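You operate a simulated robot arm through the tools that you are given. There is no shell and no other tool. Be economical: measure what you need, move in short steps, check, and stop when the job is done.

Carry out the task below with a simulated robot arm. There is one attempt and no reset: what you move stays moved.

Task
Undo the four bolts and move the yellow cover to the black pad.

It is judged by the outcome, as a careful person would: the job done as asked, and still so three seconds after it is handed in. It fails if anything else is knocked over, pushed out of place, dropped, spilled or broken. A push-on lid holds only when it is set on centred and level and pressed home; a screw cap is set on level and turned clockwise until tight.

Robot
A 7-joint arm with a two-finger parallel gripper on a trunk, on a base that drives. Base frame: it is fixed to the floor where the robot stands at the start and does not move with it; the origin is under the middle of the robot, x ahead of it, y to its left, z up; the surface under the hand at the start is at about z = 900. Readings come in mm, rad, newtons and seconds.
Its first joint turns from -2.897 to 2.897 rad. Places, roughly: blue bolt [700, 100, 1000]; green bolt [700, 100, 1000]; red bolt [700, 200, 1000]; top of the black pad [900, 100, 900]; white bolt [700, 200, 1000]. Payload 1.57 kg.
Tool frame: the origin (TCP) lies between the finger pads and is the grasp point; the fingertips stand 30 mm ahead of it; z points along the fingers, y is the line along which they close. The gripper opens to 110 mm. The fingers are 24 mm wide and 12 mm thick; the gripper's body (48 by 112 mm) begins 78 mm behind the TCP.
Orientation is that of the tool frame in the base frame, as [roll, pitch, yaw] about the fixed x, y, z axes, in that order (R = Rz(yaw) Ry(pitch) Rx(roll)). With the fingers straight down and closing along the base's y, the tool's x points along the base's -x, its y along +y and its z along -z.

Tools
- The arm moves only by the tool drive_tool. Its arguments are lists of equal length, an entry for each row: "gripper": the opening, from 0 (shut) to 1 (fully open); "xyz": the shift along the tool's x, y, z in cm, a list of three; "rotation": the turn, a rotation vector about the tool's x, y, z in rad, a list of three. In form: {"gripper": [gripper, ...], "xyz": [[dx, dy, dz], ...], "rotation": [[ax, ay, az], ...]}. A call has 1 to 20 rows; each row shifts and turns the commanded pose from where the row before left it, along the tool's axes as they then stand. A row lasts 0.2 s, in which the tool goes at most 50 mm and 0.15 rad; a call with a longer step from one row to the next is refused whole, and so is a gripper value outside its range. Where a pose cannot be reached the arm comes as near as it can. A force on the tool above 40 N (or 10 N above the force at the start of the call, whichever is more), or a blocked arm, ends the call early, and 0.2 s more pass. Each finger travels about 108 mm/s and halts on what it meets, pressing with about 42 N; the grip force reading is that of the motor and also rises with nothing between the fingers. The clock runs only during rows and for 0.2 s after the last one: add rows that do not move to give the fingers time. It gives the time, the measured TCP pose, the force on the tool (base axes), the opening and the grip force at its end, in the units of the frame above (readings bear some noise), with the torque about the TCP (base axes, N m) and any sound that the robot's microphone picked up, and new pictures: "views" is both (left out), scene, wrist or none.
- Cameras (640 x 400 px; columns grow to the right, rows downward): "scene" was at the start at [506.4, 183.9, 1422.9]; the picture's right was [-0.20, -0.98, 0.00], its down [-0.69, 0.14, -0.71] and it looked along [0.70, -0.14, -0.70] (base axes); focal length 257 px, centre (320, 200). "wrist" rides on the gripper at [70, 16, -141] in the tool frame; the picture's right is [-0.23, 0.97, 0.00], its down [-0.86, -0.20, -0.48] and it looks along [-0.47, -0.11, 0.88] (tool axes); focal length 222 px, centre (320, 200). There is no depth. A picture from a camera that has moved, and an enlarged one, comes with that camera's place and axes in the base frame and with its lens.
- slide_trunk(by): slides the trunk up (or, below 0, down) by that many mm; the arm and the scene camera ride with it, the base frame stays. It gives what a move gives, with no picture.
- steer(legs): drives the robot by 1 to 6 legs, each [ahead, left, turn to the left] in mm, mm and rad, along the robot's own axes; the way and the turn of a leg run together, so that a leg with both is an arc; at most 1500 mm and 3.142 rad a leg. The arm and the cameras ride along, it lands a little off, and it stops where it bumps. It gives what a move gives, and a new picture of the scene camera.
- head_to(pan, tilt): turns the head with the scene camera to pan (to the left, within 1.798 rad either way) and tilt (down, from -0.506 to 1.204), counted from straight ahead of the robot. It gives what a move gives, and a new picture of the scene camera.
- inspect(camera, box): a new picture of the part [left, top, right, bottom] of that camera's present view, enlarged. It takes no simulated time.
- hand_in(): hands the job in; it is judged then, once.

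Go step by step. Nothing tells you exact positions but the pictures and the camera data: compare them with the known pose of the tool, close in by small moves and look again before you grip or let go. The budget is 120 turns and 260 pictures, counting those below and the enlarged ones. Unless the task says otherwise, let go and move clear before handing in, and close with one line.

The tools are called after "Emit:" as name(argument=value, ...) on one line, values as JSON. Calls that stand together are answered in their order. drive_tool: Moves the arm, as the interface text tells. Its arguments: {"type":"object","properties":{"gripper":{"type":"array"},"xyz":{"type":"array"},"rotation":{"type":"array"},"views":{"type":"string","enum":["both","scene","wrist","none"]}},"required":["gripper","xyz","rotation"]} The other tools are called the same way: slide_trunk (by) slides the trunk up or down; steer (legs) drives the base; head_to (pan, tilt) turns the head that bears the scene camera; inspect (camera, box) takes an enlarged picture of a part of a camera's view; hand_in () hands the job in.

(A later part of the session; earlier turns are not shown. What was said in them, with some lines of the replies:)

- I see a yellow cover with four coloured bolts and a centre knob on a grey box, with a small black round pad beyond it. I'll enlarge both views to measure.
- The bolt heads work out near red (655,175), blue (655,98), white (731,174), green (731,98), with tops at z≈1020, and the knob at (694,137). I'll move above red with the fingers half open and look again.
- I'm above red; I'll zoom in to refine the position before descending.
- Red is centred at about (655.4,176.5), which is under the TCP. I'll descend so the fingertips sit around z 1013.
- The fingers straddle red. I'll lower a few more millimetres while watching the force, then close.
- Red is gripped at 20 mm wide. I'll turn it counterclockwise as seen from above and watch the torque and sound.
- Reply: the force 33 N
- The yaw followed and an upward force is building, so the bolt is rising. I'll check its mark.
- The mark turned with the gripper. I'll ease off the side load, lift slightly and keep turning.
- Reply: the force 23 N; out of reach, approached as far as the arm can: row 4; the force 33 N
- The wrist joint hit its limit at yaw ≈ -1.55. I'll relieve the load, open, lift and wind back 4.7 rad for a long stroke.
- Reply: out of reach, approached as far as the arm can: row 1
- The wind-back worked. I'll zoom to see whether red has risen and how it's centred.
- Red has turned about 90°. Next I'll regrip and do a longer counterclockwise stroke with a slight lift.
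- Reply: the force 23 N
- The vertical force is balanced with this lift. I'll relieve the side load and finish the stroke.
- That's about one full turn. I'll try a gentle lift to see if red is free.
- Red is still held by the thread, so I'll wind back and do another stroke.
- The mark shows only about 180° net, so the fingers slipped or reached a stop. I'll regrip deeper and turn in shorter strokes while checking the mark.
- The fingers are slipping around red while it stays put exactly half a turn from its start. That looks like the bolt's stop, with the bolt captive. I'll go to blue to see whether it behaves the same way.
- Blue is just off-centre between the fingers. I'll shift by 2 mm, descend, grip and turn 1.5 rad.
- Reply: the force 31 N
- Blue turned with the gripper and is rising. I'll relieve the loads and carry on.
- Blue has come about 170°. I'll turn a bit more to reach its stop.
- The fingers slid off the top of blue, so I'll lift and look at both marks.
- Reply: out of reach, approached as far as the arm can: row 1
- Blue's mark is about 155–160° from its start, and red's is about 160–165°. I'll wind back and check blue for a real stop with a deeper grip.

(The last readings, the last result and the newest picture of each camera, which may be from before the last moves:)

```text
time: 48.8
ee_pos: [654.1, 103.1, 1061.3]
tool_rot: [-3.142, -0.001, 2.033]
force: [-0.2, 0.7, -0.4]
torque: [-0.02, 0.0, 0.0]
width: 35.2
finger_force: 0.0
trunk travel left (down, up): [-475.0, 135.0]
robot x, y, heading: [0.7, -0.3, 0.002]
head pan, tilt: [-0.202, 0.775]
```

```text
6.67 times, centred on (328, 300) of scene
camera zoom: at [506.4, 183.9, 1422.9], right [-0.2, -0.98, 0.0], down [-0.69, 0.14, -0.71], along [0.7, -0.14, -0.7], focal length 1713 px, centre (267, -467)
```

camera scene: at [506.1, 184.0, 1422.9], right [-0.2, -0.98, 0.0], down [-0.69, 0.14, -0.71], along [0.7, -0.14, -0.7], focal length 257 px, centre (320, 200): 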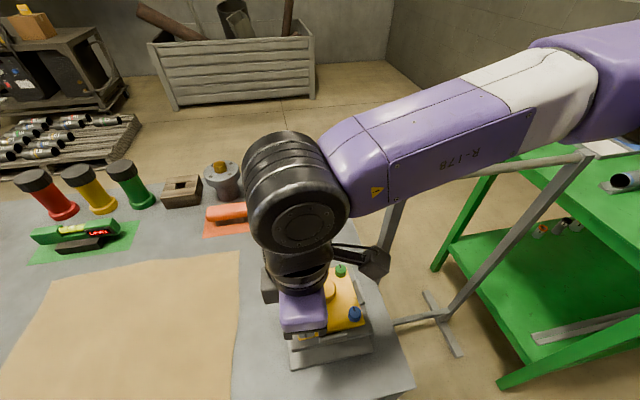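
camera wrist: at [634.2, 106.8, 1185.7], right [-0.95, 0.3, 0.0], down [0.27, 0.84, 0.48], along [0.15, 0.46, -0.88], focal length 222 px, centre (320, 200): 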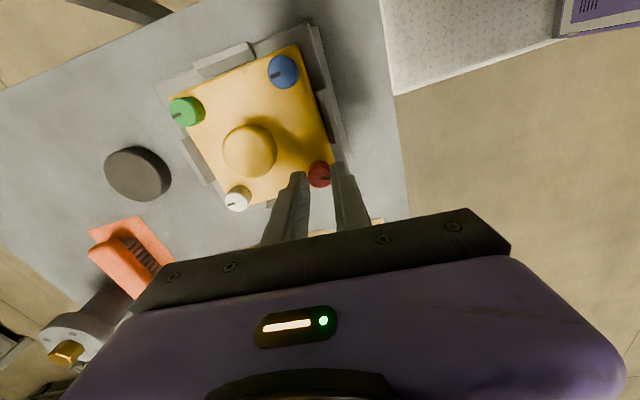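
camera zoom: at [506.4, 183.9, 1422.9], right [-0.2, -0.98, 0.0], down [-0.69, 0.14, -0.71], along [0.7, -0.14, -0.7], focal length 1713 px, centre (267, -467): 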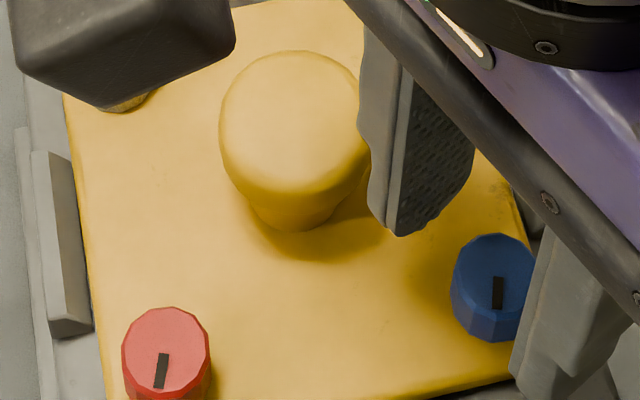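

Both bolts sit at about 166°, which suggests a common stop. One more firm grip on blue will confirm it.

Emit:
drive_tool(gripper=[0.32, 0.32, 0.32, 0, 0, 0, 0, 0, 0, 0, 0, 0], xyz=[[-0.65, 0.05, 1.2], [0, 0, 1.0], [0, 0, 0], [0, 0, 0], [0, 0, 0], [0, 0, 0], [0, 0, 0], [0, 0, 0], [0, 0, 0], [0, 0, 0], [0, 0, 0], [0, 0, 0]], rotation=[[0, 0, 0], [0, 0, 0], [0, 0, 0], [0, 0, 0], [0, 0, 0], [0, 0, -0.15], [0, 0, -0.15], [0, 0, -0.15], [0, 0, -0.15], [0, 0, -0.15], [0, 0, 0], [0, 0, 0]], views="none")

Emit:
inspect(camera="wrist", box=[272, 140, 368, 200])

```text
time: 51.4
ee_pos: [654.3, 98.2, 1038.6]
tool_rot: [-3.141, -0.002, 2.785]
force: [1.0, 5.2, -0.4]
torque: [0.36, 0.09, 0.0]
width: 19.5
finger_force: 33.8
trunk travel left (down, up): [-475.0, 135.0]
robot x, y, heading: [-2.4, 5.6, -0.004]
head pan, tilt: [-0.202, 0.775]
```

```text
6.67 times, centred on (320, 170) of wrist
camera zoom: at [594.0, 137.1, 1179.6], right [0.55, 0.83, 0.0], down [0.73, -0.49, 0.48], along [0.4, -0.27, -0.88], focal length 1481 px, centre (320, 400)
```

zoom: 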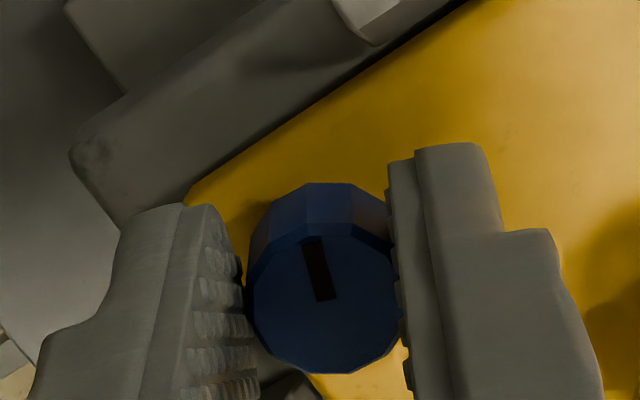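

Blue is at a true stop, because the gripper slips and the bolt stays still. I'll go on to green.

Emit:
drive_tool(gripper=[0.32, 0.32, 0.32, 0.32, 0.32, 0.32, 0.32, 0.32, 0.32, 0.32, 0.32, 0.32, 0.32, 0.32, 0.32], xyz=[[0, 0, 0], [0, 0, -4], [-3.56, 1.33, 0], [-3.56, 1.33, 0], [0, 0, 0], [0, 0, 0], [0, 0, 0], [0, 0, 0], [0, 0, 0], [0, 0, 0], [0, 0, 0], [0, 0, 0], [0, 0, 0], [0, 0, 0], [0, 0, 0]], rotation=[[0, 0, 0], [0, 0, 0], [0, 0, 0], [0, 0, 0], [0, 0, 0.15], [0, 0, 0.15], [0, 0, 0.15], [0, 0, 0.15], [0, 0, 0.15], [0, 0, 0.15], [0, 0, 0.15], [0, 0, 0.15], [0, 0, 0.15], [0, 0, 0.15], [0, 0, 0]], views="none")

Emit:
inspect(camera="wrist", box=[240, 100, 400, 200])

```text
time: 54.6
ee_pos: [732.2, 96.2, 1078.8]
tool_rot: [-3.141, 0.0, 1.279]
force: [0.1, 0.5, 0.6]
torque: [-0.02, -0.01, 0.01]
width: 35.2
finger_force: 0.0
trunk travel left (down, up): [-475.0, 135.0]
robot x, y, heading: [0.9, -5.3, 0.0]
head pan, tilt: [-0.202, 0.775]
```

```text
4.00 times, centred on (320, 150) of wrist
camera zoom: at [765.9, 159.4, 1219.8], right [0.87, -0.5, 0.0], down [-0.44, -0.76, 0.48], along [-0.24, -0.42, -0.88], focal length 888 px, centre (320, 400)
```

zoom: 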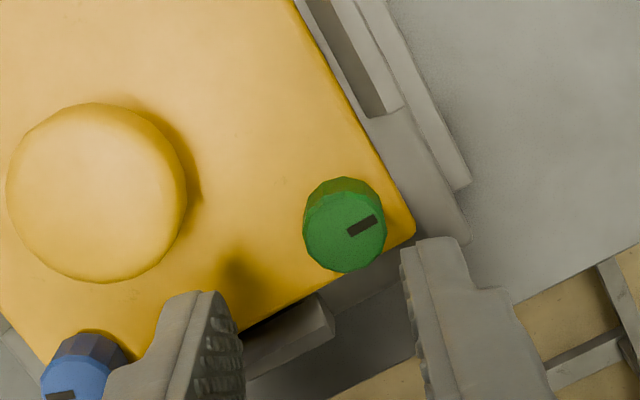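

Green is 5 mm to the right of the finger centre. I'll correct for that, descend, grip and turn.

Emit:
drive_tool(gripper=[0.32, 0.32, 0.32, 0, 0, 0, 0, 0, 0, 0, 0, 0, 0, 0, 0, 0, 0], xyz=[[0.15, 0.45, 2.0], [0, 0, 2.0], [0, 0, 0], [0, 0, 0], [0, 0, 0], [0, 0, 0], [0, 0, -0.015], [0, 0, -0.015], [0, 0, -0.015], [0, 0, -0.015], [0, 0, -0.015], [0, 0, -0.015], [0, 0, -0.015], [0, 0, -0.015], [0, 0, -0.015], [0, 0, -0.015], [0, 0, 0]], rotation=[[0, 0, 0], [0, 0, 0], [0, 0, 0], [0, 0, 0], [0, 0, 0], [0, 0, 0], [0, 0, -0.15], [0, 0, -0.15], [0, 0, -0.15], [0, 0, -0.15], [0, 0, -0.15], [0, 0, -0.15], [0, 0, -0.15], [0, 0, -0.15], [0, 0, -0.15], [0, 0, -0.15], [0, 0, 0]], views="none")

Emit:
inspect(camera="wrist", box=[272, 140, 368, 200])

```text
time: 58.2
ee_pos: [736.6, 98.1, 1039.6]
tool_rot: [3.141, 0.001, 2.785]
force: [19.7, 1.2, 17.2]
torque: [-0.01, -0.83, -0.05]
width: 19.5
finger_force: 33.1
trunk travel left (down, up): [-475.0, 135.0]
robot x, y, heading: [0.6, 0.1, -0.002]
head pan, tilt: [-0.202, 0.775]
```

```text
6.67 times, centred on (320, 170) of wrist
camera zoom: at [675.6, 136.9, 1180.7], right [0.55, 0.83, 0.0], down [0.73, -0.49, 0.48], along [0.4, -0.26, -0.88], focal length 1481 px, centre (320, 400)
```

zoom: 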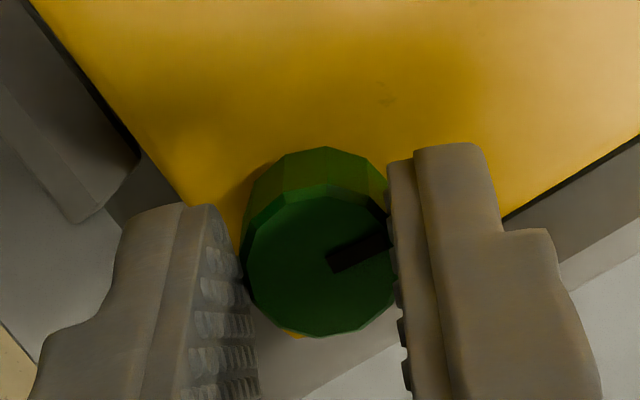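

Green is turning properly, so I'll continue with the loads relieved.

Emit:
drive_tool(gripper=[0, 0, 0, 0, 0, 0, 0, 0, 0, 0, 0, 0, 0, 0, 0, 0], xyz=[[-0.12, 0.05, -0.12], [0, 0, 0], [0, 0, -0.015], [0, 0, -0.015], [0, 0, -0.015], [0, 0, -0.015], [0, 0, -0.015], [0, 0, -0.015], [0, 0, -0.015], [0, 0, -0.015], [0, 0, -0.01], [0, 0, 0], [0, 0, 0], [0, 0, 0], [0, 0, 0], [0, 0, 0]], rotation=[[0, 0, 0], [0, 0, 0], [0, 0, -0.15], [0, 0, -0.15], [0, 0, -0.15], [0, 0, -0.15], [0, 0, -0.15], [0, 0, -0.15], [0, 0, -0.15], [0, 0, -0.15], [0, 0, -0.15], [0, 0, -0.15], [0, 0, -0.15], [0, 0, -0.15], [0, 0, -0.1], [0, 0, 0]], views="none")

Emit:
inspect(camera="wrist", box=[272, 140, 368, 200])

```text
time: 61.6
ee_pos: [739.0, 98.4, 1043.2]
tool_rot: [-3.139, 0.001, -1.952]
force: [10.2, -4.3, 6.7]
torque: [0.01, -0.26, -0.03]
width: 19.5
finger_force: 33.6
out of reach, approached as far as the arm can: row 13, 14, 15
trunk travel left (down, up): [-475.0, 135.0]
robot x, y, heading: [1.3, 1.7, -0.001]
head pan, tilt: [-0.202, 0.775]
```

```text
6.67 times, centred on (320, 170) of wrist
camera zoom: at [695.7, 38.7, 1183.0], right [-0.82, 0.57, 0.0], down [0.5, 0.72, 0.48], along [0.28, 0.39, -0.88], focal length 1481 px, centre (320, 400)
```

zoom: 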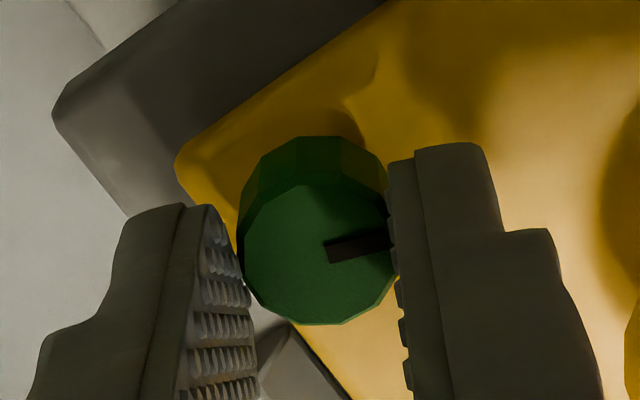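

Green is at about 167°, the same as the others. I'll regrip and nudge it to be sure it's at its stop.

Emit:
drive_tool(gripper=[0, 0.32, 0.32, 0.32, 0.32, 0.32, 0.32, 0.32, 0.32, 0.32, 0.32, 0, 0, 0, 0, 0, 0, 0, 0], xyz=[[0, -0.1, 0], [0, 0, 0], [0, 0, -2], [0, 0, 0], [0, 0, 0], [0, 0, 0], [0, 0, 0], [0, 0, 0], [0, 0, 0], [0, 0, 2.3], [0, 0, 0], [0, 0, 0], [0, 0, 0], [0, 0, 0], [0, 0, 0], [0, 0, 0], [0, 0, 0], [0, 0, 0], [0, 0, 0]], rotation=[[0, 0, 0], [0, 0, 0], [0, 0, 0], [0, 0, 0.15], [0, 0, 0.15], [0, 0, 0.15], [0, 0, 0.15], [0, 0, 0.15], [0, 0, 0.15], [0, 0, 0], [0, 0, 0], [0, 0, 0], [0, 0, 0], [0, 0, 0], [0, 0, -0.15], [0, 0, -0.15], [0, 0, -0.15], [0, 0, -0.15], [0, 0, 0]], views="none")

Emit:
inspect(camera="wrist", box=[272, 140, 368, 200])

```text
time: 65.6
ee_pos: [739.1, 96.7, 1038.0]
tool_rot: [-3.141, 0.001, -2.25]
force: [-2.4, 4.5, 1.4]
torque: [0.08, 0.09, 0.02]
width: 19.8
finger_force: 33.2
trunk travel left (down, up): [-475.0, 135.0]
robot x, y, heading: [3.2, -2.6, -0.003]
head pan, tilt: [-0.202, 0.775]
```

```text
6.67 times, centred on (320, 170) of wrist
camera zoom: at [680.6, 53.2, 1179.8], right [-0.62, 0.79, 0.0], down [0.69, 0.54, 0.48], along [0.38, 0.29, -0.88], focal length 1481 px, centre (320, 400)
```

zoom: 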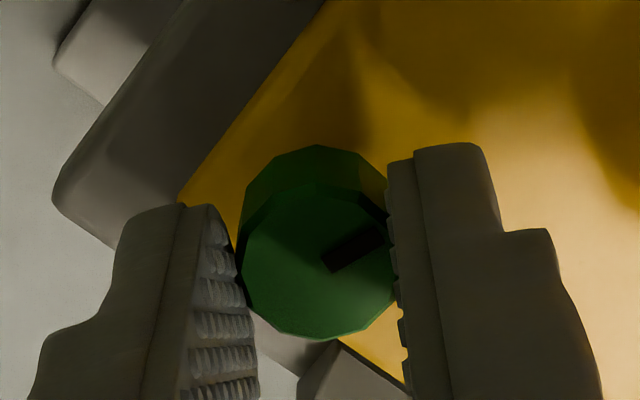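

Green is confirmed at its stop. I'll go to white and wind back on the way.

Emit:
drive_tool(gripper=[0.32, 0.32, 0.32, 0.32, 0.32, 0.32, 0.32, 0.32, 0.32, 0.32, 0.32, 0.32, 0.32, 0.32, 0.32, 0.32, 0.32, 0.32, 0.32, 0.32], xyz=[[0, 0, 0], [0, 0, -4], [-3.0, 2.42, 0], [-3.0, 2.42, 0], [0, 0, 0], [0, 0, 0], [0, 0, 0], [0, 0, 0], [0, 0, 0], [0, 0, 0], [0, 0, 0], [0, 0, 0], [0, 0, 0], [0, 0, 0], [0, 0, 0], [0, 0, 0], [0, 0, 0], [0, 0, 0], [0, 0, 0], [0, 0, 0]], rotation=[[0, 0, 0], [0, 0, 0], [0, 0, 0], [0, 0, 0], [0, 0, 0.15], [0, 0, 0.15], [0, 0, 0.15], [0, 0, 0.15], [0, 0, 0.15], [0, 0, 0.15], [0, 0, 0.15], [0, 0, 0.15], [0, 0, 0.15], [0, 0, 0.15], [0, 0, 0.15], [0, 0, 0.15], [0, 0, 0.15], [0, 0, 0.15], [0, 0, 0.15], [0, 0, 0.15]], views="none")

Emit:
drive_tool(gripper=[0.32, 0.32, 0.32, 0.32, 0.32], xyz=[[0, 0, 0], [0, 0, 0], [0, 0, 0], [0, 0, 0], [0, 0, 0]], rotation=[[0, 0, 0.15], [0, 0, 0.15], [0, 0, 0.15], [0, 0, 0.15], [0, 0, 0]], views="none")

Emit:
inspect(camera="wrist", box=[240, 100, 400, 200])

```text
time: 69.8
ee_pos: [737.3, 173.6, 1078.2]
tool_rot: [3.141, -0.002, 1.629]
force: [0.1, -0.4, -0.2]
torque: [0.01, 0.0, -0.02]
width: 35.5
finger_force: 0.1
trunk travel left (down, up): [-475.0, 135.0]
robot x, y, heading: [0.3, 0.1, 0.005]
head pan, tilt: [-0.202, 0.775]
```

```text
time: 71.0
ee_pos: [739.1, 174.2, 1079.0]
tool_rot: [-3.14, 0.0, 1.031]
force: [0.2, 0.1, -0.6]
torque: [0.01, 0.0, 0.02]
width: 35.0
finger_force: 0.1
trunk travel left (down, up): [-475.0, 135.0]
robot x, y, heading: [-0.7, -1.7, 0.003]
head pan, tilt: [-0.202, 0.775]
```

```text
4.00 times, centred on (320, 150) of wrist
camera zoom: at [787.0, 225.5, 1219.7], right [0.72, -0.7, 0.0], down [-0.61, -0.63, 0.48], along [-0.33, -0.34, -0.88], focal length 888 px, centre (320, 400)
```

zoom: 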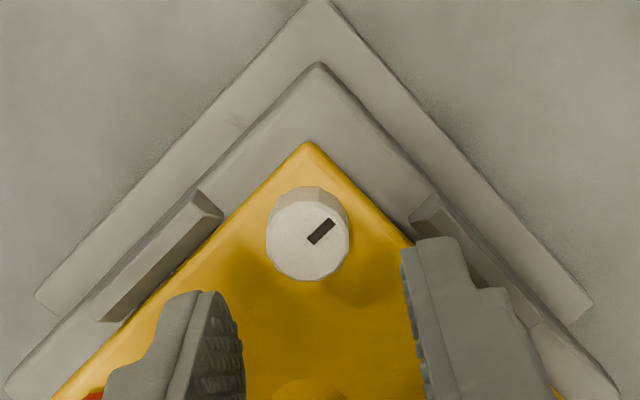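

White is 3 mm to the left of centre. I'll correct, descend, grip and turn.

Emit:
drive_tool(gripper=[0.32, 0.32, 0.32, 0, 0, 0, 0, 0, 0, 0, 0, 0, 0, 0, 0, 0, 0], xyz=[[-0.08, -0.3, 2.0], [0, 0, 2.0], [0, 0, 0], [0, 0, 0], [0, 0, 0], [0, 0, 0], [0, 0, -0.015], [0, 0, -0.015], [0, 0, -0.015], [0, 0, -0.015], [0, 0, -0.015], [0, 0, -0.015], [0, 0, -0.015], [0, 0, -0.015], [0, 0, -0.015], [0, 0, -0.015], [0, 0, 0]], rotation=[[0, 0, 0], [0, 0, 0], [0, 0, 0], [0, 0, 0], [0, 0, 0], [0, 0, 0], [0, 0, -0.15], [0, 0, -0.15], [0, 0, -0.15], [0, 0, -0.15], [0, 0, -0.15], [0, 0, -0.15], [0, 0, -0.15], [0, 0, -0.15], [0, 0, -0.15], [0, 0, -0.15], [0, 0, 0]], views="none")

Emit:
inspect(camera="wrist", box=[272, 140, 368, 200])

```text
time: 74.6
ee_pos: [737.7, 176.5, 1040.7]
tool_rot: [3.135, 0.004, 2.535]
force: [26.4, 13.4, 19.3]
torque: [0.5, -0.8, -0.08]
width: 19.5
finger_force: 33.5
trunk travel left (down, up): [-475.0, 135.0]
robot x, y, heading: [1.3, -1.0, 0.0]
head pan, tilt: [-0.202, 0.775]
```

```text
6.67 times, centred on (320, 170) of wrist
camera zoom: at [686.9, 229.4, 1181.7], right [0.74, 0.67, 0.01], down [0.59, -0.65, 0.48], along [0.33, -0.35, -0.88], focal length 1481 px, centre (320, 400)
```

zoom: 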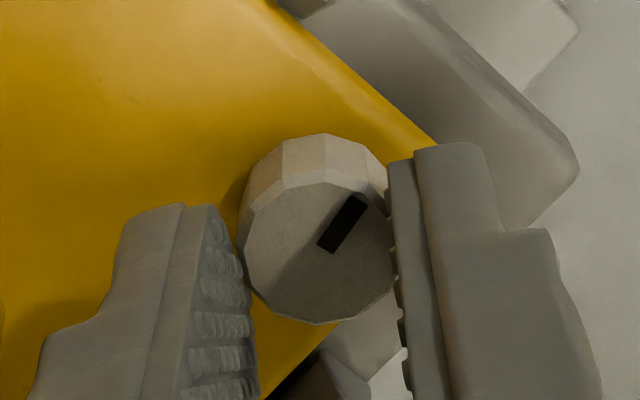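

White is turning. I'll relieve the loads and continue to its stop.

Emit:
drive_tool(gripper=[0, 0, 0, 0, 0, 0, 0, 0, 0, 0, 0, 0, 0, 0, 0, 0], xyz=[[-0.1, 0.19, -0.12], [0, 0, 0], [0, 0, -0.015], [0, 0, -0.015], [0, 0, -0.015], [0, 0, -0.015], [0, 0, -0.015], [0, 0, -0.015], [0, 0, -0.015], [0, 0, -0.015], [0, 0, -0.01], [0, 0, 0], [0, 0, 0], [0, 0, 0], [0, 0, 0], [0, 0, 0]], rotation=[[0, 0, 0], [0, 0, 0], [0, 0, -0.15], [0, 0, -0.15], [0, 0, -0.15], [0, 0, -0.15], [0, 0, -0.15], [0, 0, -0.15], [0, 0, -0.15], [0, 0, -0.15], [0, 0, -0.15], [0, 0, -0.15], [0, 0, -0.15], [0, 0, -0.15], [0, 0, -0.1], [0, 0, 0]], views="none")

Emit:
inspect(camera="wrist", box=[272, 140, 368, 200])

```text
time: 78.0
ee_pos: [736.8, 175.0, 1041.7]
tool_rot: [3.14, -0.002, -1.85]
force: [-2.0, -0.9, -0.9]
torque: [0.09, 0.09, -0.1]
width: 19.6
finger_force: 33.0
trunk travel left (down, up): [-475.0, 135.0]
robot x, y, heading: [-0.0, -0.9, 0.001]
head pan, tilt: [-0.202, 0.775]
```

```text
6.67 times, centred on (320, 170) of wrist
camera zoom: at [701.7, 113.0, 1182.5], right [-0.87, 0.49, 0.0], down [0.43, 0.77, 0.48], along [0.23, 0.42, -0.88], focal length 1481 px, centre (320, 400)
```

zoom: 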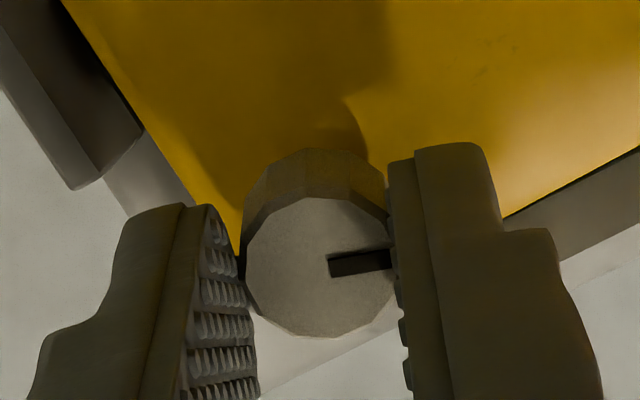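

White's mark now matches the others' stop orientation. I'll lift off, centre above the knob at the original yaw, and check all four marks.

Emit:
drive_tool(gripper=[0.32, 0.32, 0.32, 0.55, 0.55, 0.55, 0.55, 0.55, 0.55, 0.55, 0.55, 0.55, 0.55, 0.55], xyz=[[0, 0, 0], [0, 0, -4], [0, 0, -2], [2.39, 1.35, 0], [2.39, 1.35, 0], [0, 0, 0], [0, 0, 0], [0, 0, 0], [0, 0, 0], [0, 0, 0], [0, 0, 0], [0, 0, 0], [0, 0, 0], [0, 0, 0]], rotation=[[0, 0, 0], [0, 0, 0], [0, 0, 0], [0, 0, 0], [0, 0, 0], [0, 0, 0.15], [0, 0, 0.15], [0, 0, 0.15], [0, 0, 0.15], [0, 0, 0.15], [0, 0, 0.15], [0, 0, 0.15], [0, 0, 0.15], [0, 0, 0.09]], views="both")

Emit:
inspect(camera="wrist", box=[224, 110, 384, 210])

Emit:
inspect(camera="scene", box=[280, 260, 376, 340])

```text
time: 81.0
ee_pos: [699.5, 136.8, 1102.1]
tool_rot: [-3.142, 0.002, 3.14]
force: [0.2, -0.1, 0.5]
torque: [0.0, 0.01, 0.03]
width: 60.4
finger_force: 0.1
trunk travel left (down, up): [-475.0, 135.0]
robot x, y, heading: [-0.2, -3.4, -0.001]
head pan, tilt: [-0.202, 0.775]
camera scene: at [506.4, 183.9, 1422.9], right [-0.2, -0.98, 0.0], down [-0.69, 0.14, -0.71], along [0.7, -0.14, -0.7], focal length 257 px, centre (320, 200)
camera wrist: at [627.5, 153.7, 1242.8], right [0.23, 0.97, 0.0], down [0.85, -0.2, 0.48], along [0.47, -0.11, -0.88], focal length 222 px, centre (320, 200)
```

scene: 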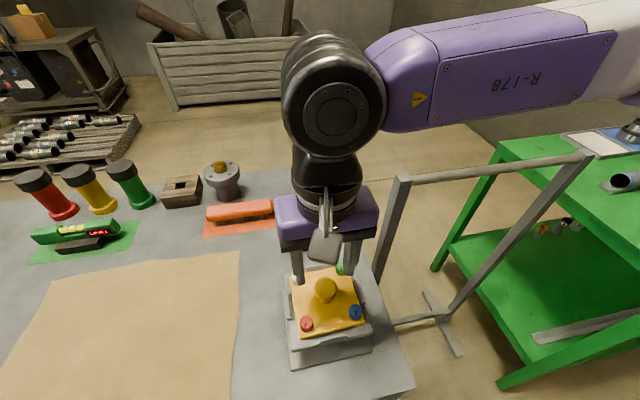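
wrist: 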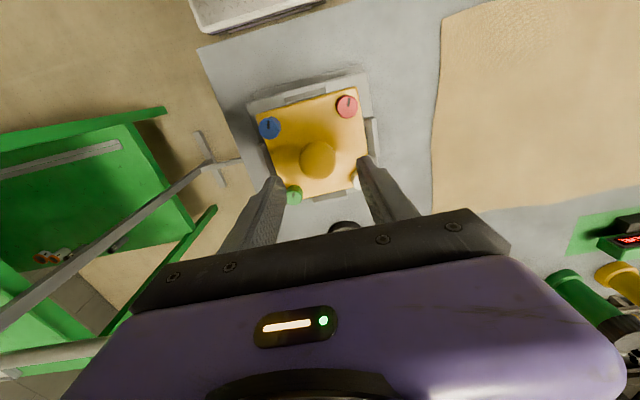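

```text
4.00 times, centred on (304, 160) of wrist
camera zoom: at [627.5, 153.7, 1242.8], right [0.23, 0.97, 0.0], down [0.85, -0.2, 0.48], along [0.47, -0.11, -0.88], focal length 888 px, centre (384, 360)
```

zoom: 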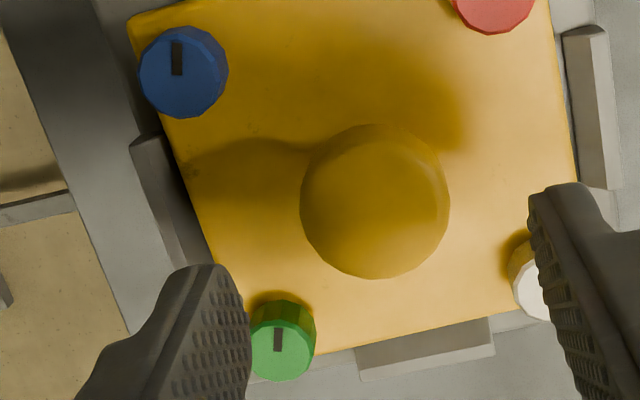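

```text
5.00 times, centred on (328, 300) of scene
camera zoom: at [506.4, 183.9, 1422.9], right [-0.2, -0.98, 0.0], down [-0.69, 0.14, -0.71], along [0.7, -0.14, -0.7], focal length 1284 px, centre (280, -300)
```

zoom: 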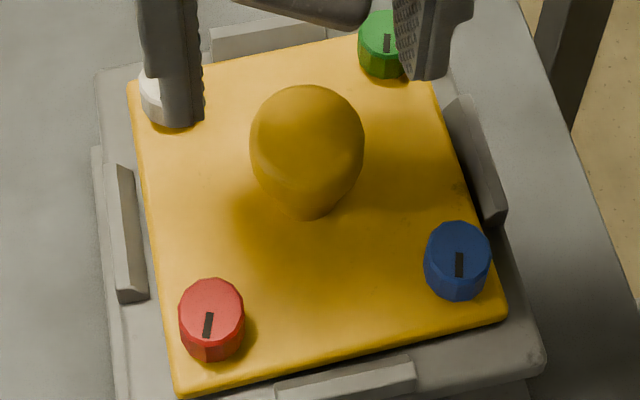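

All four marks match at their stops. Next I'll lower over the knob and grip it.

Emit:
drive_tool(gripper=[0.55, 0.55, 0.55, 0.55], xyz=[[0.1, -0.05, 3.0], [0, 0, 1.8], [0, 0, 1.1], [0, 0, 0]], rotation=[[0, 0, 0], [0, 0, 0], [0, 0, 0], [0, 0, 0]], views="none")

Emit:
drive_tool(gripper=[0, 0, 0, 0], xyz=[[0, 0, 0], [0, 0, 0], [0, 0, 0], [0, 0, 0]], rotation=[[0, 0, 0], [0, 0, 0], [0, 0, 0], [0, 0, 0]], views="both")

```text
time: 82.0
ee_pos: [698.1, 136.6, 1042.7]
tool_rot: [-3.141, 0.0, -3.139]
force: [0.1, 0.8, -0.2]
torque: [0.01, -0.01, 0.01]
width: 60.6
finger_force: 0.0
trunk travel left (down, up): [-475.0, 135.0]
robot x, y, heading: [-2.0, -1.1, -0.007]
head pan, tilt: [-0.202, 0.775]
```

```text
time: 83.0
ee_pos: [698.4, 136.4, 1041.3]
tool_rot: [-3.141, -0.001, -3.14]
force: [-0.2, -3.7, -0.6]
torque: [-0.1, -0.08, -0.11]
width: 37.7
finger_force: 41.7
trunk travel left (down, up): [-475.0, 135.0]
robot x, y, heading: [-2.3, 0.2, 0.0]
head pan, tilt: [-0.202, 0.775]
camera scene: at [506.4, 183.8, 1422.8], right [-0.2, -0.98, 0.0], down [-0.69, 0.14, -0.71], along [0.7, -0.14, -0.7], focal length 257 px, centre (320, 200)
camera wrist: at [626.7, 153.1, 1183.6], right [0.23, 0.97, 0.0], down [0.85, -0.2, 0.48], along [0.47, -0.11, -0.88], focal length 222 px, centre (320, 200)
```

scene: 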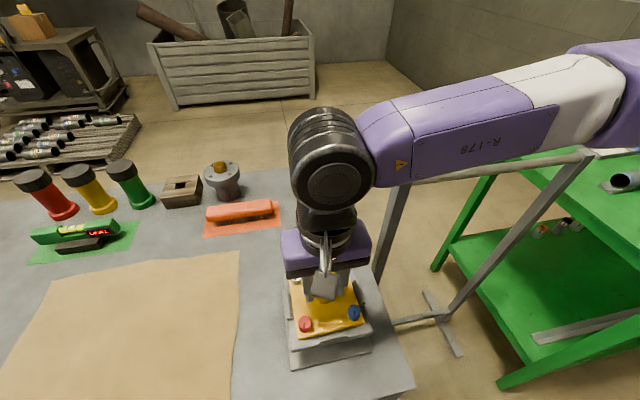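
wrist: 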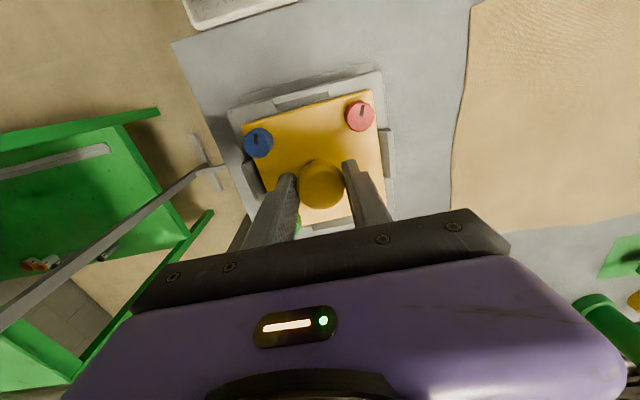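

The knob is gripped at 37.7 mm. I'll lift gently and watch the force.

Emit:
drive_tool(gripper=[0, 0, 0, 0, 0, 0, 0], xyz=[[0, 0, -0.1], [0, 0, -0.1], [0, 0, -0.2], [0, 0, -0.3], [0, 0, -0.3], [0, 0, 0], [0, 0, 0]], rotation=[[0, 0, 0], [0, 0, 0], [0, 0, 0], [0, 0, 0], [0, 0, 0], [0, 0, 0], [0, 0, 0]], views="none")

Emit:
inspect(camera="wrist", box=[220, 60, 412, 240])

Emit:
inspect(camera="scene", box=[280, 260, 376, 340])

```text
time: 84.6
ee_pos: [697.9, 138.1, 1053.0]
tool_rot: [3.139, 0.001, -3.141]
force: [0.0, -0.4, -9.8]
torque: [0.0, 0.01, -0.02]
width: 37.5
finger_force: 41.9
trunk travel left (down, up): [-475.0, 135.0]
robot x, y, heading: [1.0, -0.1, 0.001]
head pan, tilt: [-0.202, 0.775]
```

```text
2.22 times, centred on (316, 150) of wrist
camera zoom: at [626.5, 152.9, 1193.7], right [0.23, 0.97, 0.0], down [0.85, -0.2, 0.48], along [0.47, -0.11, -0.88], focal length 494 px, centre (329, 311)
```

zoom: 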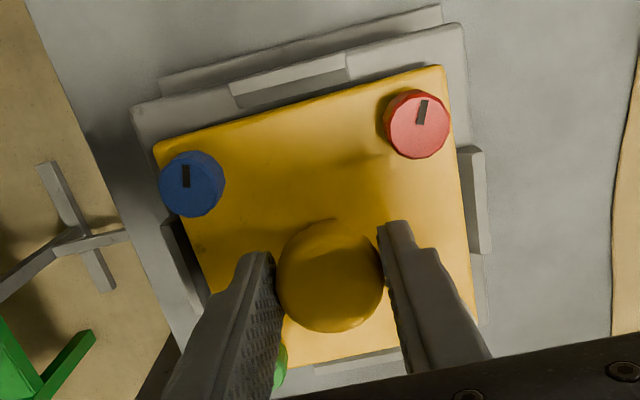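

```text
5.00 times, centred on (328, 300) of scene
camera zoom: at [506.6, 184.0, 1422.8], right [-0.2, -0.98, 0.0], down [-0.69, 0.14, -0.71], along [0.7, -0.14, -0.7], focal length 1284 px, centre (280, -300)
```

zoom: 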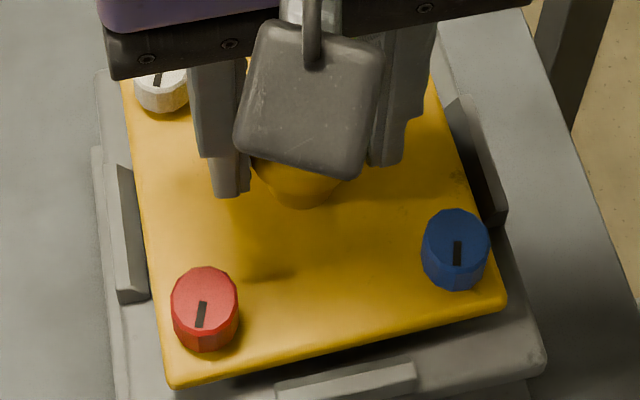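

The cover came free with the captive bolts, at about 10 N. I'll raise it and look for the pad.

Emit:
drive_tool(gripper=[0, 0, 0, 0, 0, 0], xyz=[[0, 0, -1], [0, 0, -2], [0, 0, -2.5], [0, 0, -2.5], [0, 0, 0], [0, 0, 0]], rotation=[[0, 0, 0], [0, 0, 0], [0, 0, 0], [0, 0, 0], [0, 0, 0], [0, 0, 0]], views="both")

```text
time: 86.0
ee_pos: [699.8, 136.9, 1132.6]
tool_rot: [3.141, 0.0, 3.141]
force: [0.3, 0.6, -9.5]
torque: [0.03, 0.03, 0.01]
width: 37.3
finger_force: 42.2
trunk travel left (down, up): [-475.0, 135.0]
robot x, y, heading: [1.1, -1.6, 0.005]
head pan, tilt: [-0.202, 0.775]
camera scene: at [506.6, 184.0, 1422.8], right [-0.2, -0.98, 0.0], down [-0.69, 0.14, -0.71], along [0.7, -0.14, -0.7], focal length 257 px, centre (320, 200)
camera wrist: at [626.8, 153.4, 1273.7], right [0.23, 0.97, 0.0], down [0.85, -0.2, 0.48], along [0.47, -0.11, -0.88], focal length 222 px, centre (320, 200)
```

scene: 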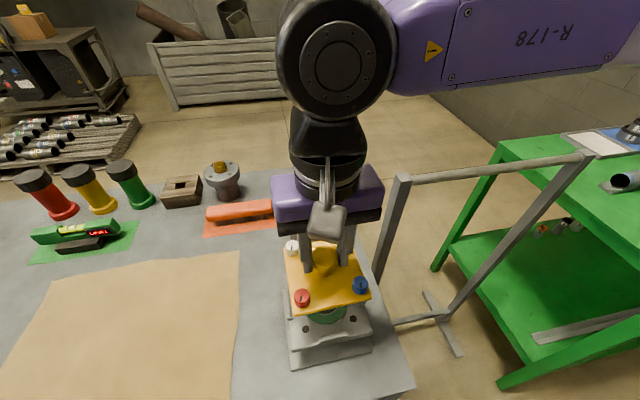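
wrist: 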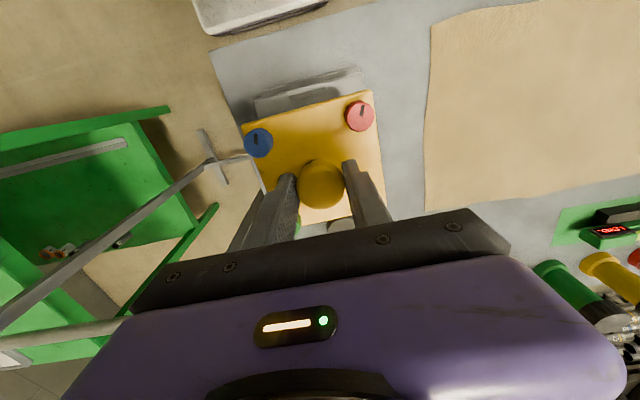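

The cover is clear. The pad works out near (895,141), top z≈920, so I'll carry the cover over it at height and look.

Emit:
drive_tool(gripper=[0, 0, 0, 0, 0, 0, 0, 0], xyz=[[-2.5, 0, 0], [-3.5, 0.1, 0], [-3.5, 0.1, 0], [-3.5, 0.1, 0], [-3.5, 0.1, 0], [-2.5, 0, 0], [0, 0, 0], [0, 0, 0]], rotation=[[0, 0, 0], [0, 0, 0], [0, 0, 0], [0, 0, 0], [0, 0, 0], [0, 0, 0], [0, 0, 0], [0, 0, 0]], views="both")

Emit:
inspect(camera="scene", box=[240, 180, 400, 340])

Emit:
inspect(camera="wrist", box=[220, 60, 412, 240])

```text
time: 87.8
ee_pos: [890.6, 140.5, 1133.0]
tool_rot: [3.141, -0.001, 3.141]
force: [0.0, -0.5, -9.9]
torque: [0.0, 0.01, 0.03]
width: 37.5
finger_force: 41.9
trunk travel left (down, up): [-475.0, 135.0]
robot x, y, heading: [2.4, 0.7, -0.004]
head pan, tilt: [-0.202, 0.775]
camera scene: at [506.7, 184.0, 1422.7], right [-0.2, -0.98, 0.0], down [-0.69, 0.14, -0.71], along [0.7, -0.14, -0.7], focal length 257 px, centre (320, 200)
camera wrist: at [816.9, 156.6, 1274.1], right [0.23, 0.97, 0.0], down [0.86, -0.2, 0.48], along [0.47, -0.11, -0.88], focal length 222 px, centre (320, 200)
```

scene: 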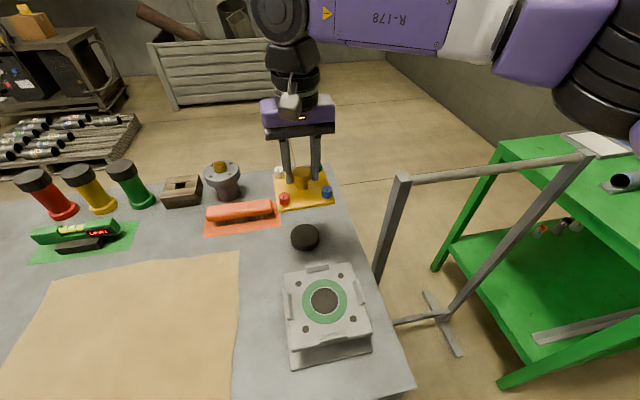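
wrist: 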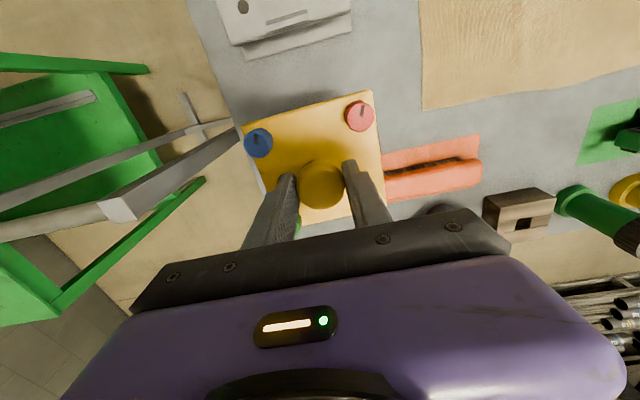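

```text
2.50 times, centred on (320, 260) of scene
camera zoom: at [506.7, 184.0, 1422.7], right [-0.2, -0.98, 0.0], down [-0.69, 0.14, -0.71], along [0.7, -0.14, -0.7], focal length 642 px, centre (320, 50)
```

zoom: 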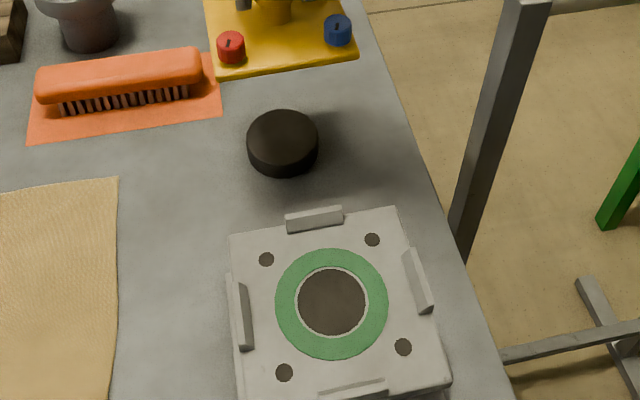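

```text
2.22 times, centred on (316, 150) of wrist
camera zoom: at [816.9, 156.6, 1274.1], right [0.23, 0.97, 0.0], down [0.86, -0.2, 0.48], along [0.47, -0.11, -0.88], focal length 494 px, centre (329, 311)
```

zoom: 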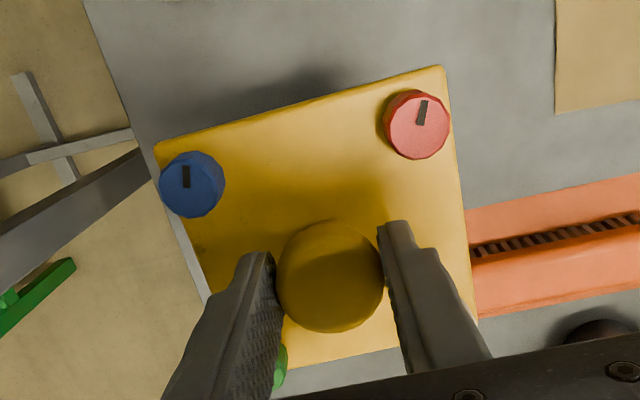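

I have a clear view of the pad now; I'll enlarge it to locate its centre and thickness accurately.

Emit:
inspect(camera="scene", box=[285, 217, 325, 257])

Emit:
inspect(camera="scene", box=[260, 120, 350, 260])

```text
10.00 times, centred on (305, 237) of scene
camera zoom: at [506.7, 184.0, 1422.7], right [-0.2, -0.98, 0.0], down [-0.69, 0.14, -0.71], along [0.7, -0.14, -0.7], focal length 2569 px, centre (470, -170)
```

zoom: 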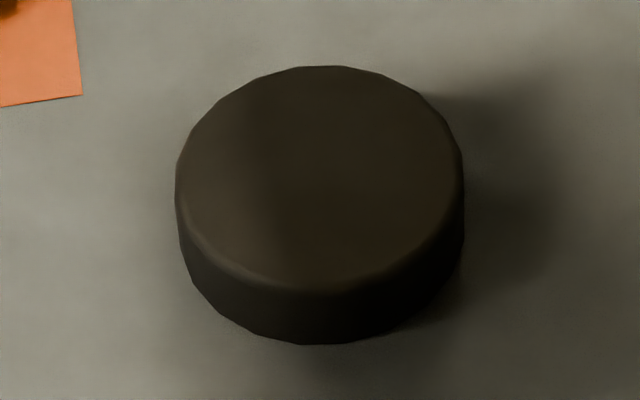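

```text
2.86 times, centred on (305, 190) of scene
camera zoom: at [506.7, 184.0, 1422.7], right [-0.2, -0.98, 0.0], down [-0.69, 0.14, -0.71], along [0.7, -0.14, -0.7], focal length 734 px, centre (363, 229)
```

zoom: 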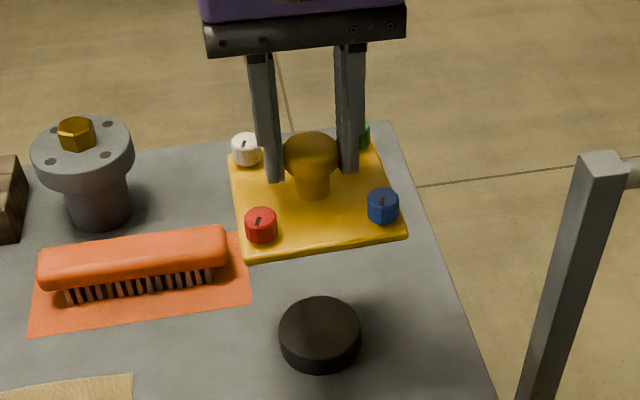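

The pad centre is (896,141.5), top z≈922. I'll centre over it and lower to about 20 mm above before checking.

Emit:
drive_tool(gripper=[0, 0, 0, 0, 0, 0, 0, 0], xyz=[[-0.6, 0.1, 2.0], [0, 0, 3.5], [0, 0, 3.5], [0, 0, 3], [0, 0, 2], [0, 0, 0], [0, 0, 0], [0, 0, 0]], rotation=[[0, 0, 0], [0, 0, 0], [0, 0, 0], [0, 0, 0], [0, 0, 0], [0, 0, 0], [0, 0, 0], [0, 0, 0]], views="none")

Emit:
inspect(camera="scene", box=[260, 160, 350, 270])

```text
time: 89.6
ee_pos: [893.7, 141.8, 992.5]
tool_rot: [-3.141, 0.001, -3.141]
force: [0.9, 0.4, -10.0]
torque: [-0.01, 0.05, 0.0]
width: 37.5
finger_force: 42.4
trunk travel left (down, up): [-475.0, 135.0]
robot x, y, heading: [2.7, 4.2, 0.002]
head pan, tilt: [-0.202, 0.775]
```

```text
3.64 times, centred on (305, 215) of scene
camera zoom: at [506.7, 184.0, 1422.7], right [-0.2, -0.98, 0.0], down [-0.69, 0.14, -0.71], along [0.7, -0.14, -0.7], focal length 934 px, centre (374, 146)
```

zoom: 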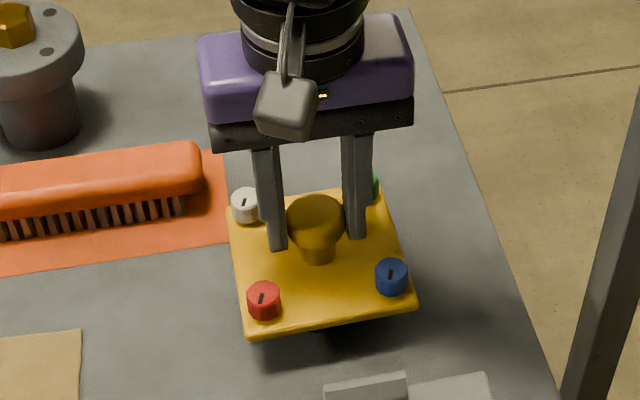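

The cover is over the pad and the pad is hidden beneath. I'll lower slowly and watch the load.

Emit:
drive_tool(gripper=[0, 0, 0, 0, 0, 0, 0, 0, 0, 0], xyz=[[-0.15, 0, 0.3], [0, 0, 0.3], [0, 0, 0.3], [0, 0, 0.3], [0, 0, 0.3], [0, 0, 0.2], [0, 0, 0.2], [0, 0, 0.2], [0, 0, 0], [0, 0, 0]], rotation=[[0, 0, 0], [0, 0, 0], [0, 0, 0], [0, 0, 0], [0, 0, 0], [0, 0, 0], [0, 0, 0], [0, 0, 0], [0, 0, 0], [0, 0, 0]], views="none")

Emit:
inspect(camera="scene", box=[260, 180, 350, 270])

```text
time: 91.8
ee_pos: [897.0, 142.3, 973.9]
tool_rot: [3.141, 0.006, -3.141]
force: [8.0, -4.2, 31.0]
torque: [-0.09, -0.09, -0.05]
width: 37.7
finger_force: 42.0
trunk travel left (down, up): [-475.0, 135.0]
robot x, y, heading: [2.7, -0.7, -0.003]
head pan, tilt: [-0.202, 0.775]
```

```text
4.44 times, centred on (305, 225) of scene
camera zoom: at [505.8, 183.6, 1423.3], right [-0.2, -0.98, 0.0], down [-0.69, 0.14, -0.71], along [0.7, -0.14, -0.7], focal length 1142 px, centre (387, 89)
```

zoom: 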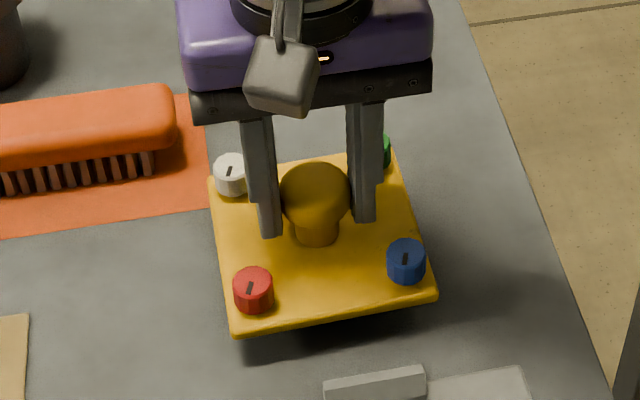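

The cover has landed on the pad and is level. I'll relieve the pressing force before letting go.

Emit:
drive_tool(gripper=[0, 0, 0], xyz=[[-0.06, -0.03, -0.28], [0, 0, 0], [0, 0, 0]], rotation=[[0, 0, 0], [0, 0, 0], [0, 0, 0]], views="none")

```text
time: 92.6
ee_pos: [896.0, 141.8, 972.7]
tool_rot: [-3.141, -0.003, 3.141]
force: [9.2, -1.2, 7.1]
torque: [0.06, -1.43, -0.11]
width: 37.5
finger_force: 41.8
trunk travel left (down, up): [-475.0, 135.0]
robot x, y, heading: [-1.0, -2.3, -0.002]
head pan, tilt: [-0.202, 0.775]
```

There's still some residual load. I'll ease up a touch more and check.

Emit:
drive_tool(gripper=[0, 0, 0, 0], xyz=[[-0.06, 0, -0.08], [0, 0, 0], [0, 0, 0], [0, 0, 0]], rotation=[[0, 0, 0], [0, 0, 0], [0, 0, 0], [0, 0, 0]], views="none")

Emit:
inspect(camera="wrist", box=[220, 60, 412, 240])

```text
time: 93.6
ee_pos: [897.0, 142.0, 975.6]
tool_rot: [-3.141, -0.001, 3.141]
force: [0.5, 0.1, -10.6]
torque: [-0.01, -0.01, 0.0]
width: 37.7
finger_force: 41.8
trunk travel left (down, up): [-475.0, 135.0]
robot x, y, heading: [0.1, 2.1, -0.002]
head pan, tilt: [-0.202, 0.775]
```

```text
2.22 times, centred on (316, 150) of wrist
camera zoom: at [825.1, 157.9, 1116.2], right [0.23, 0.97, 0.0], down [0.86, -0.2, 0.48], along [0.47, -0.11, -0.88], focal length 494 px, centre (329, 311)
```

zoom: 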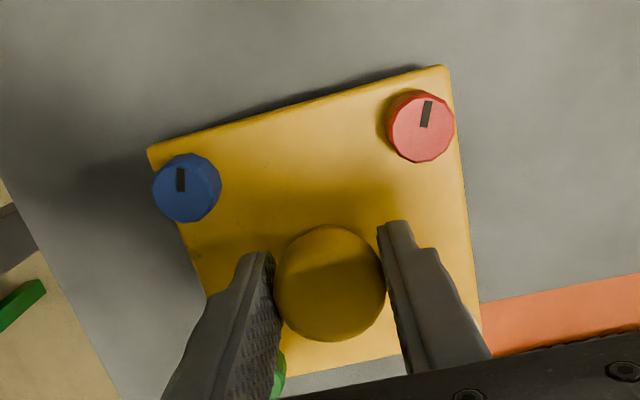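

The cover is just off the pad now, at full weight, so I'll lower 1 mm to touch and check the load.

Emit:
drive_tool(gripper=[0, 0, 0, 0], xyz=[[0, 0, 0.06], [0, 0, 0.05], [0, 0, 0], [0, 0, 0]], rotation=[[0, 0, 0], [0, 0, 0], [0, 0, 0], [0, 0, 0]], views="none")

```text
time: 94.6
ee_pos: [896.7, 142.2, 975.0]
tool_rot: [-3.14, 0.0, -3.14]
force: [0.4, 0.1, -10.1]
torque: [0.01, 0.05, 0.0]
width: 37.7
finger_force: 42.2
trunk travel left (down, up): [-475.0, 135.0]
robot x, y, heading: [1.2, -1.5, -0.006]
head pan, tilt: [-0.202, 0.775]
```

Emit:
drive_tool(gripper=[0, 0, 0, 0], xyz=[[0, 0, 0.06], [0, 0, 0.05], [0, 0, 0], [0, 0, 0]], rotation=[[0, 0, 0], [0, 0, 0], [0, 0, 0], [0, 0, 0]], views="none")

```text
time: 95.6
ee_pos: [896.6, 141.2, 973.1]
tool_rot: [3.141, 0.003, 3.141]
force: [-0.5, 0.4, -5.7]
torque: [-0.01, 0.14, 0.01]
width: 37.7
finger_force: 42.0
trunk travel left (down, up): [-475.0, 135.0]
robot x, y, heading: [-1.3, 1.2, -0.001]
head pan, tilt: [-0.202, 0.775]
```

The load is now part-carried by the pad (-5.7 N), so the cover is touching. I'll open the fingers and rise clear.

Emit:
drive_tool(gripper=[0, 0.55, 0.55, 0.55, 0.55, 0.55, 0.55, 0.55], xyz=[[0, 0, 0.03], [0, 0, 0], [0, 0, 0], [0, 0, -2.5], [0, 0, -4], [0, 0, -4.5], [4.5, 0, 0], [4.5, 0, 0]], rotation=[[0, 0, 0], [0, 0, 0], [0, 0, 0], [0, 0, 0], [0, 0, 0], [0, 0, 0], [0, 0, 0], [0, 0, 0]], views="both")

Emit:
inspect(camera="scene", box=[260, 180, 370, 360])

Emit:
inspect(camera="wrist", box=[220, 100, 420, 260])

```text
time: 97.4
ee_pos: [806.5, 142.2, 1082.4]
tool_rot: [-3.141, 0.0, -3.141]
force: [-0.7, 0.4, 0.7]
torque: [-0.01, -0.02, 0.02]
width: 60.8
finger_force: 0.0
trunk travel left (down, up): [-475.0, 135.0]
robot x, y, heading: [4.2, 1.2, -0.003]
head pan, tilt: [-0.202, 0.775]
camera scene: at [506.6, 184.2, 1422.8], right [-0.2, -0.98, 0.0], down [-0.69, 0.14, -0.71], along [0.7, -0.14, -0.7], focal length 257 px, centre (320, 200)
camera wrist: at [735.0, 157.7, 1225.1], right [0.23, 0.97, 0.0], down [0.85, -0.2, 0.48], along [0.47, -0.11, -0.88], focal length 222 px, centre (320, 200)
```

scene: 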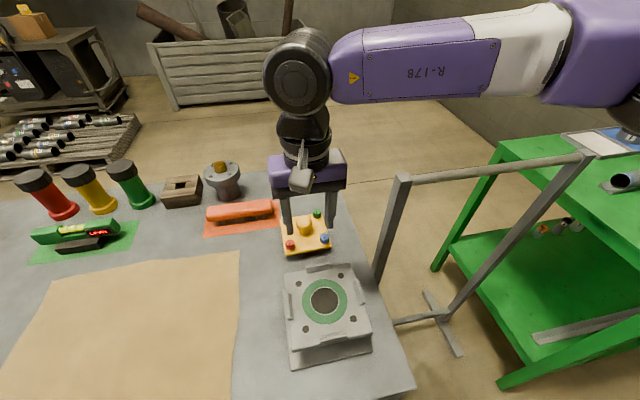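
wrist: 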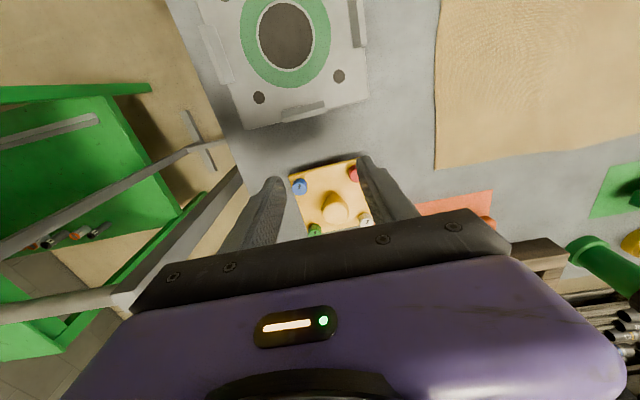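

```text
2.22 times, centred on (315, 270) of scene
camera zoom: at [506.6, 184.2, 1422.8], right [-0.2, -0.98, 0.0], down [-0.69, 0.14, -0.71], along [0.7, -0.14, -0.7], focal length 571 px, centre (331, 44)
```

zoom: 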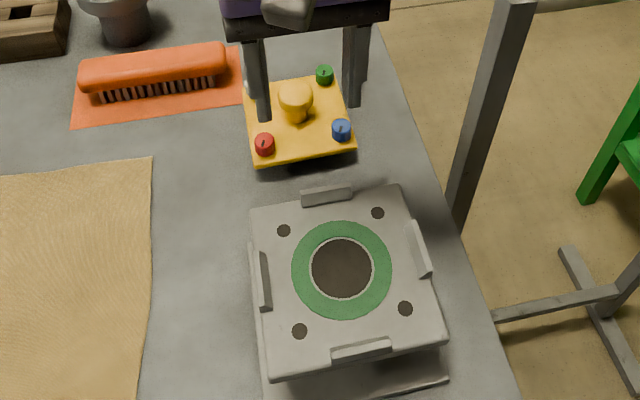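

```text
2.50 times, centred on (320, 180) of wrist
camera zoom: at [735.0, 157.7, 1225.1], right [0.23, 0.97, 0.0], down [0.85, -0.2, 0.48], along [0.47, -0.11, -0.88], focal length 555 px, centre (320, 250)
```

zoom: 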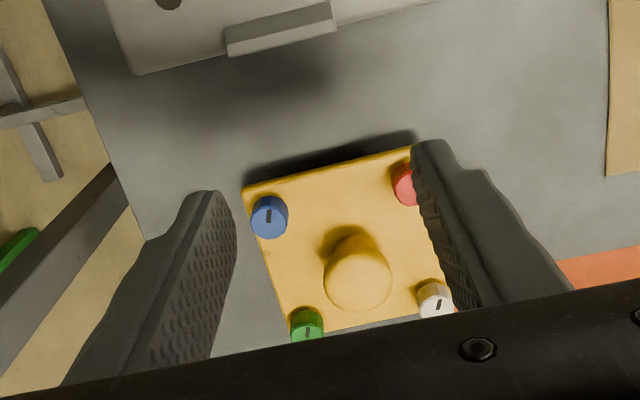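

The cover sits level and centred on the black pad with all four bolts undone and captive in it. The gripper is open and clear and nothing else has moved, so I'm handing in.

Emit:
hand_in()

```text
The job is handed in.
```

The four bolts are undone (each turned to its stop, still captive in the cover), and the yellow cover is resting level on the black pad.
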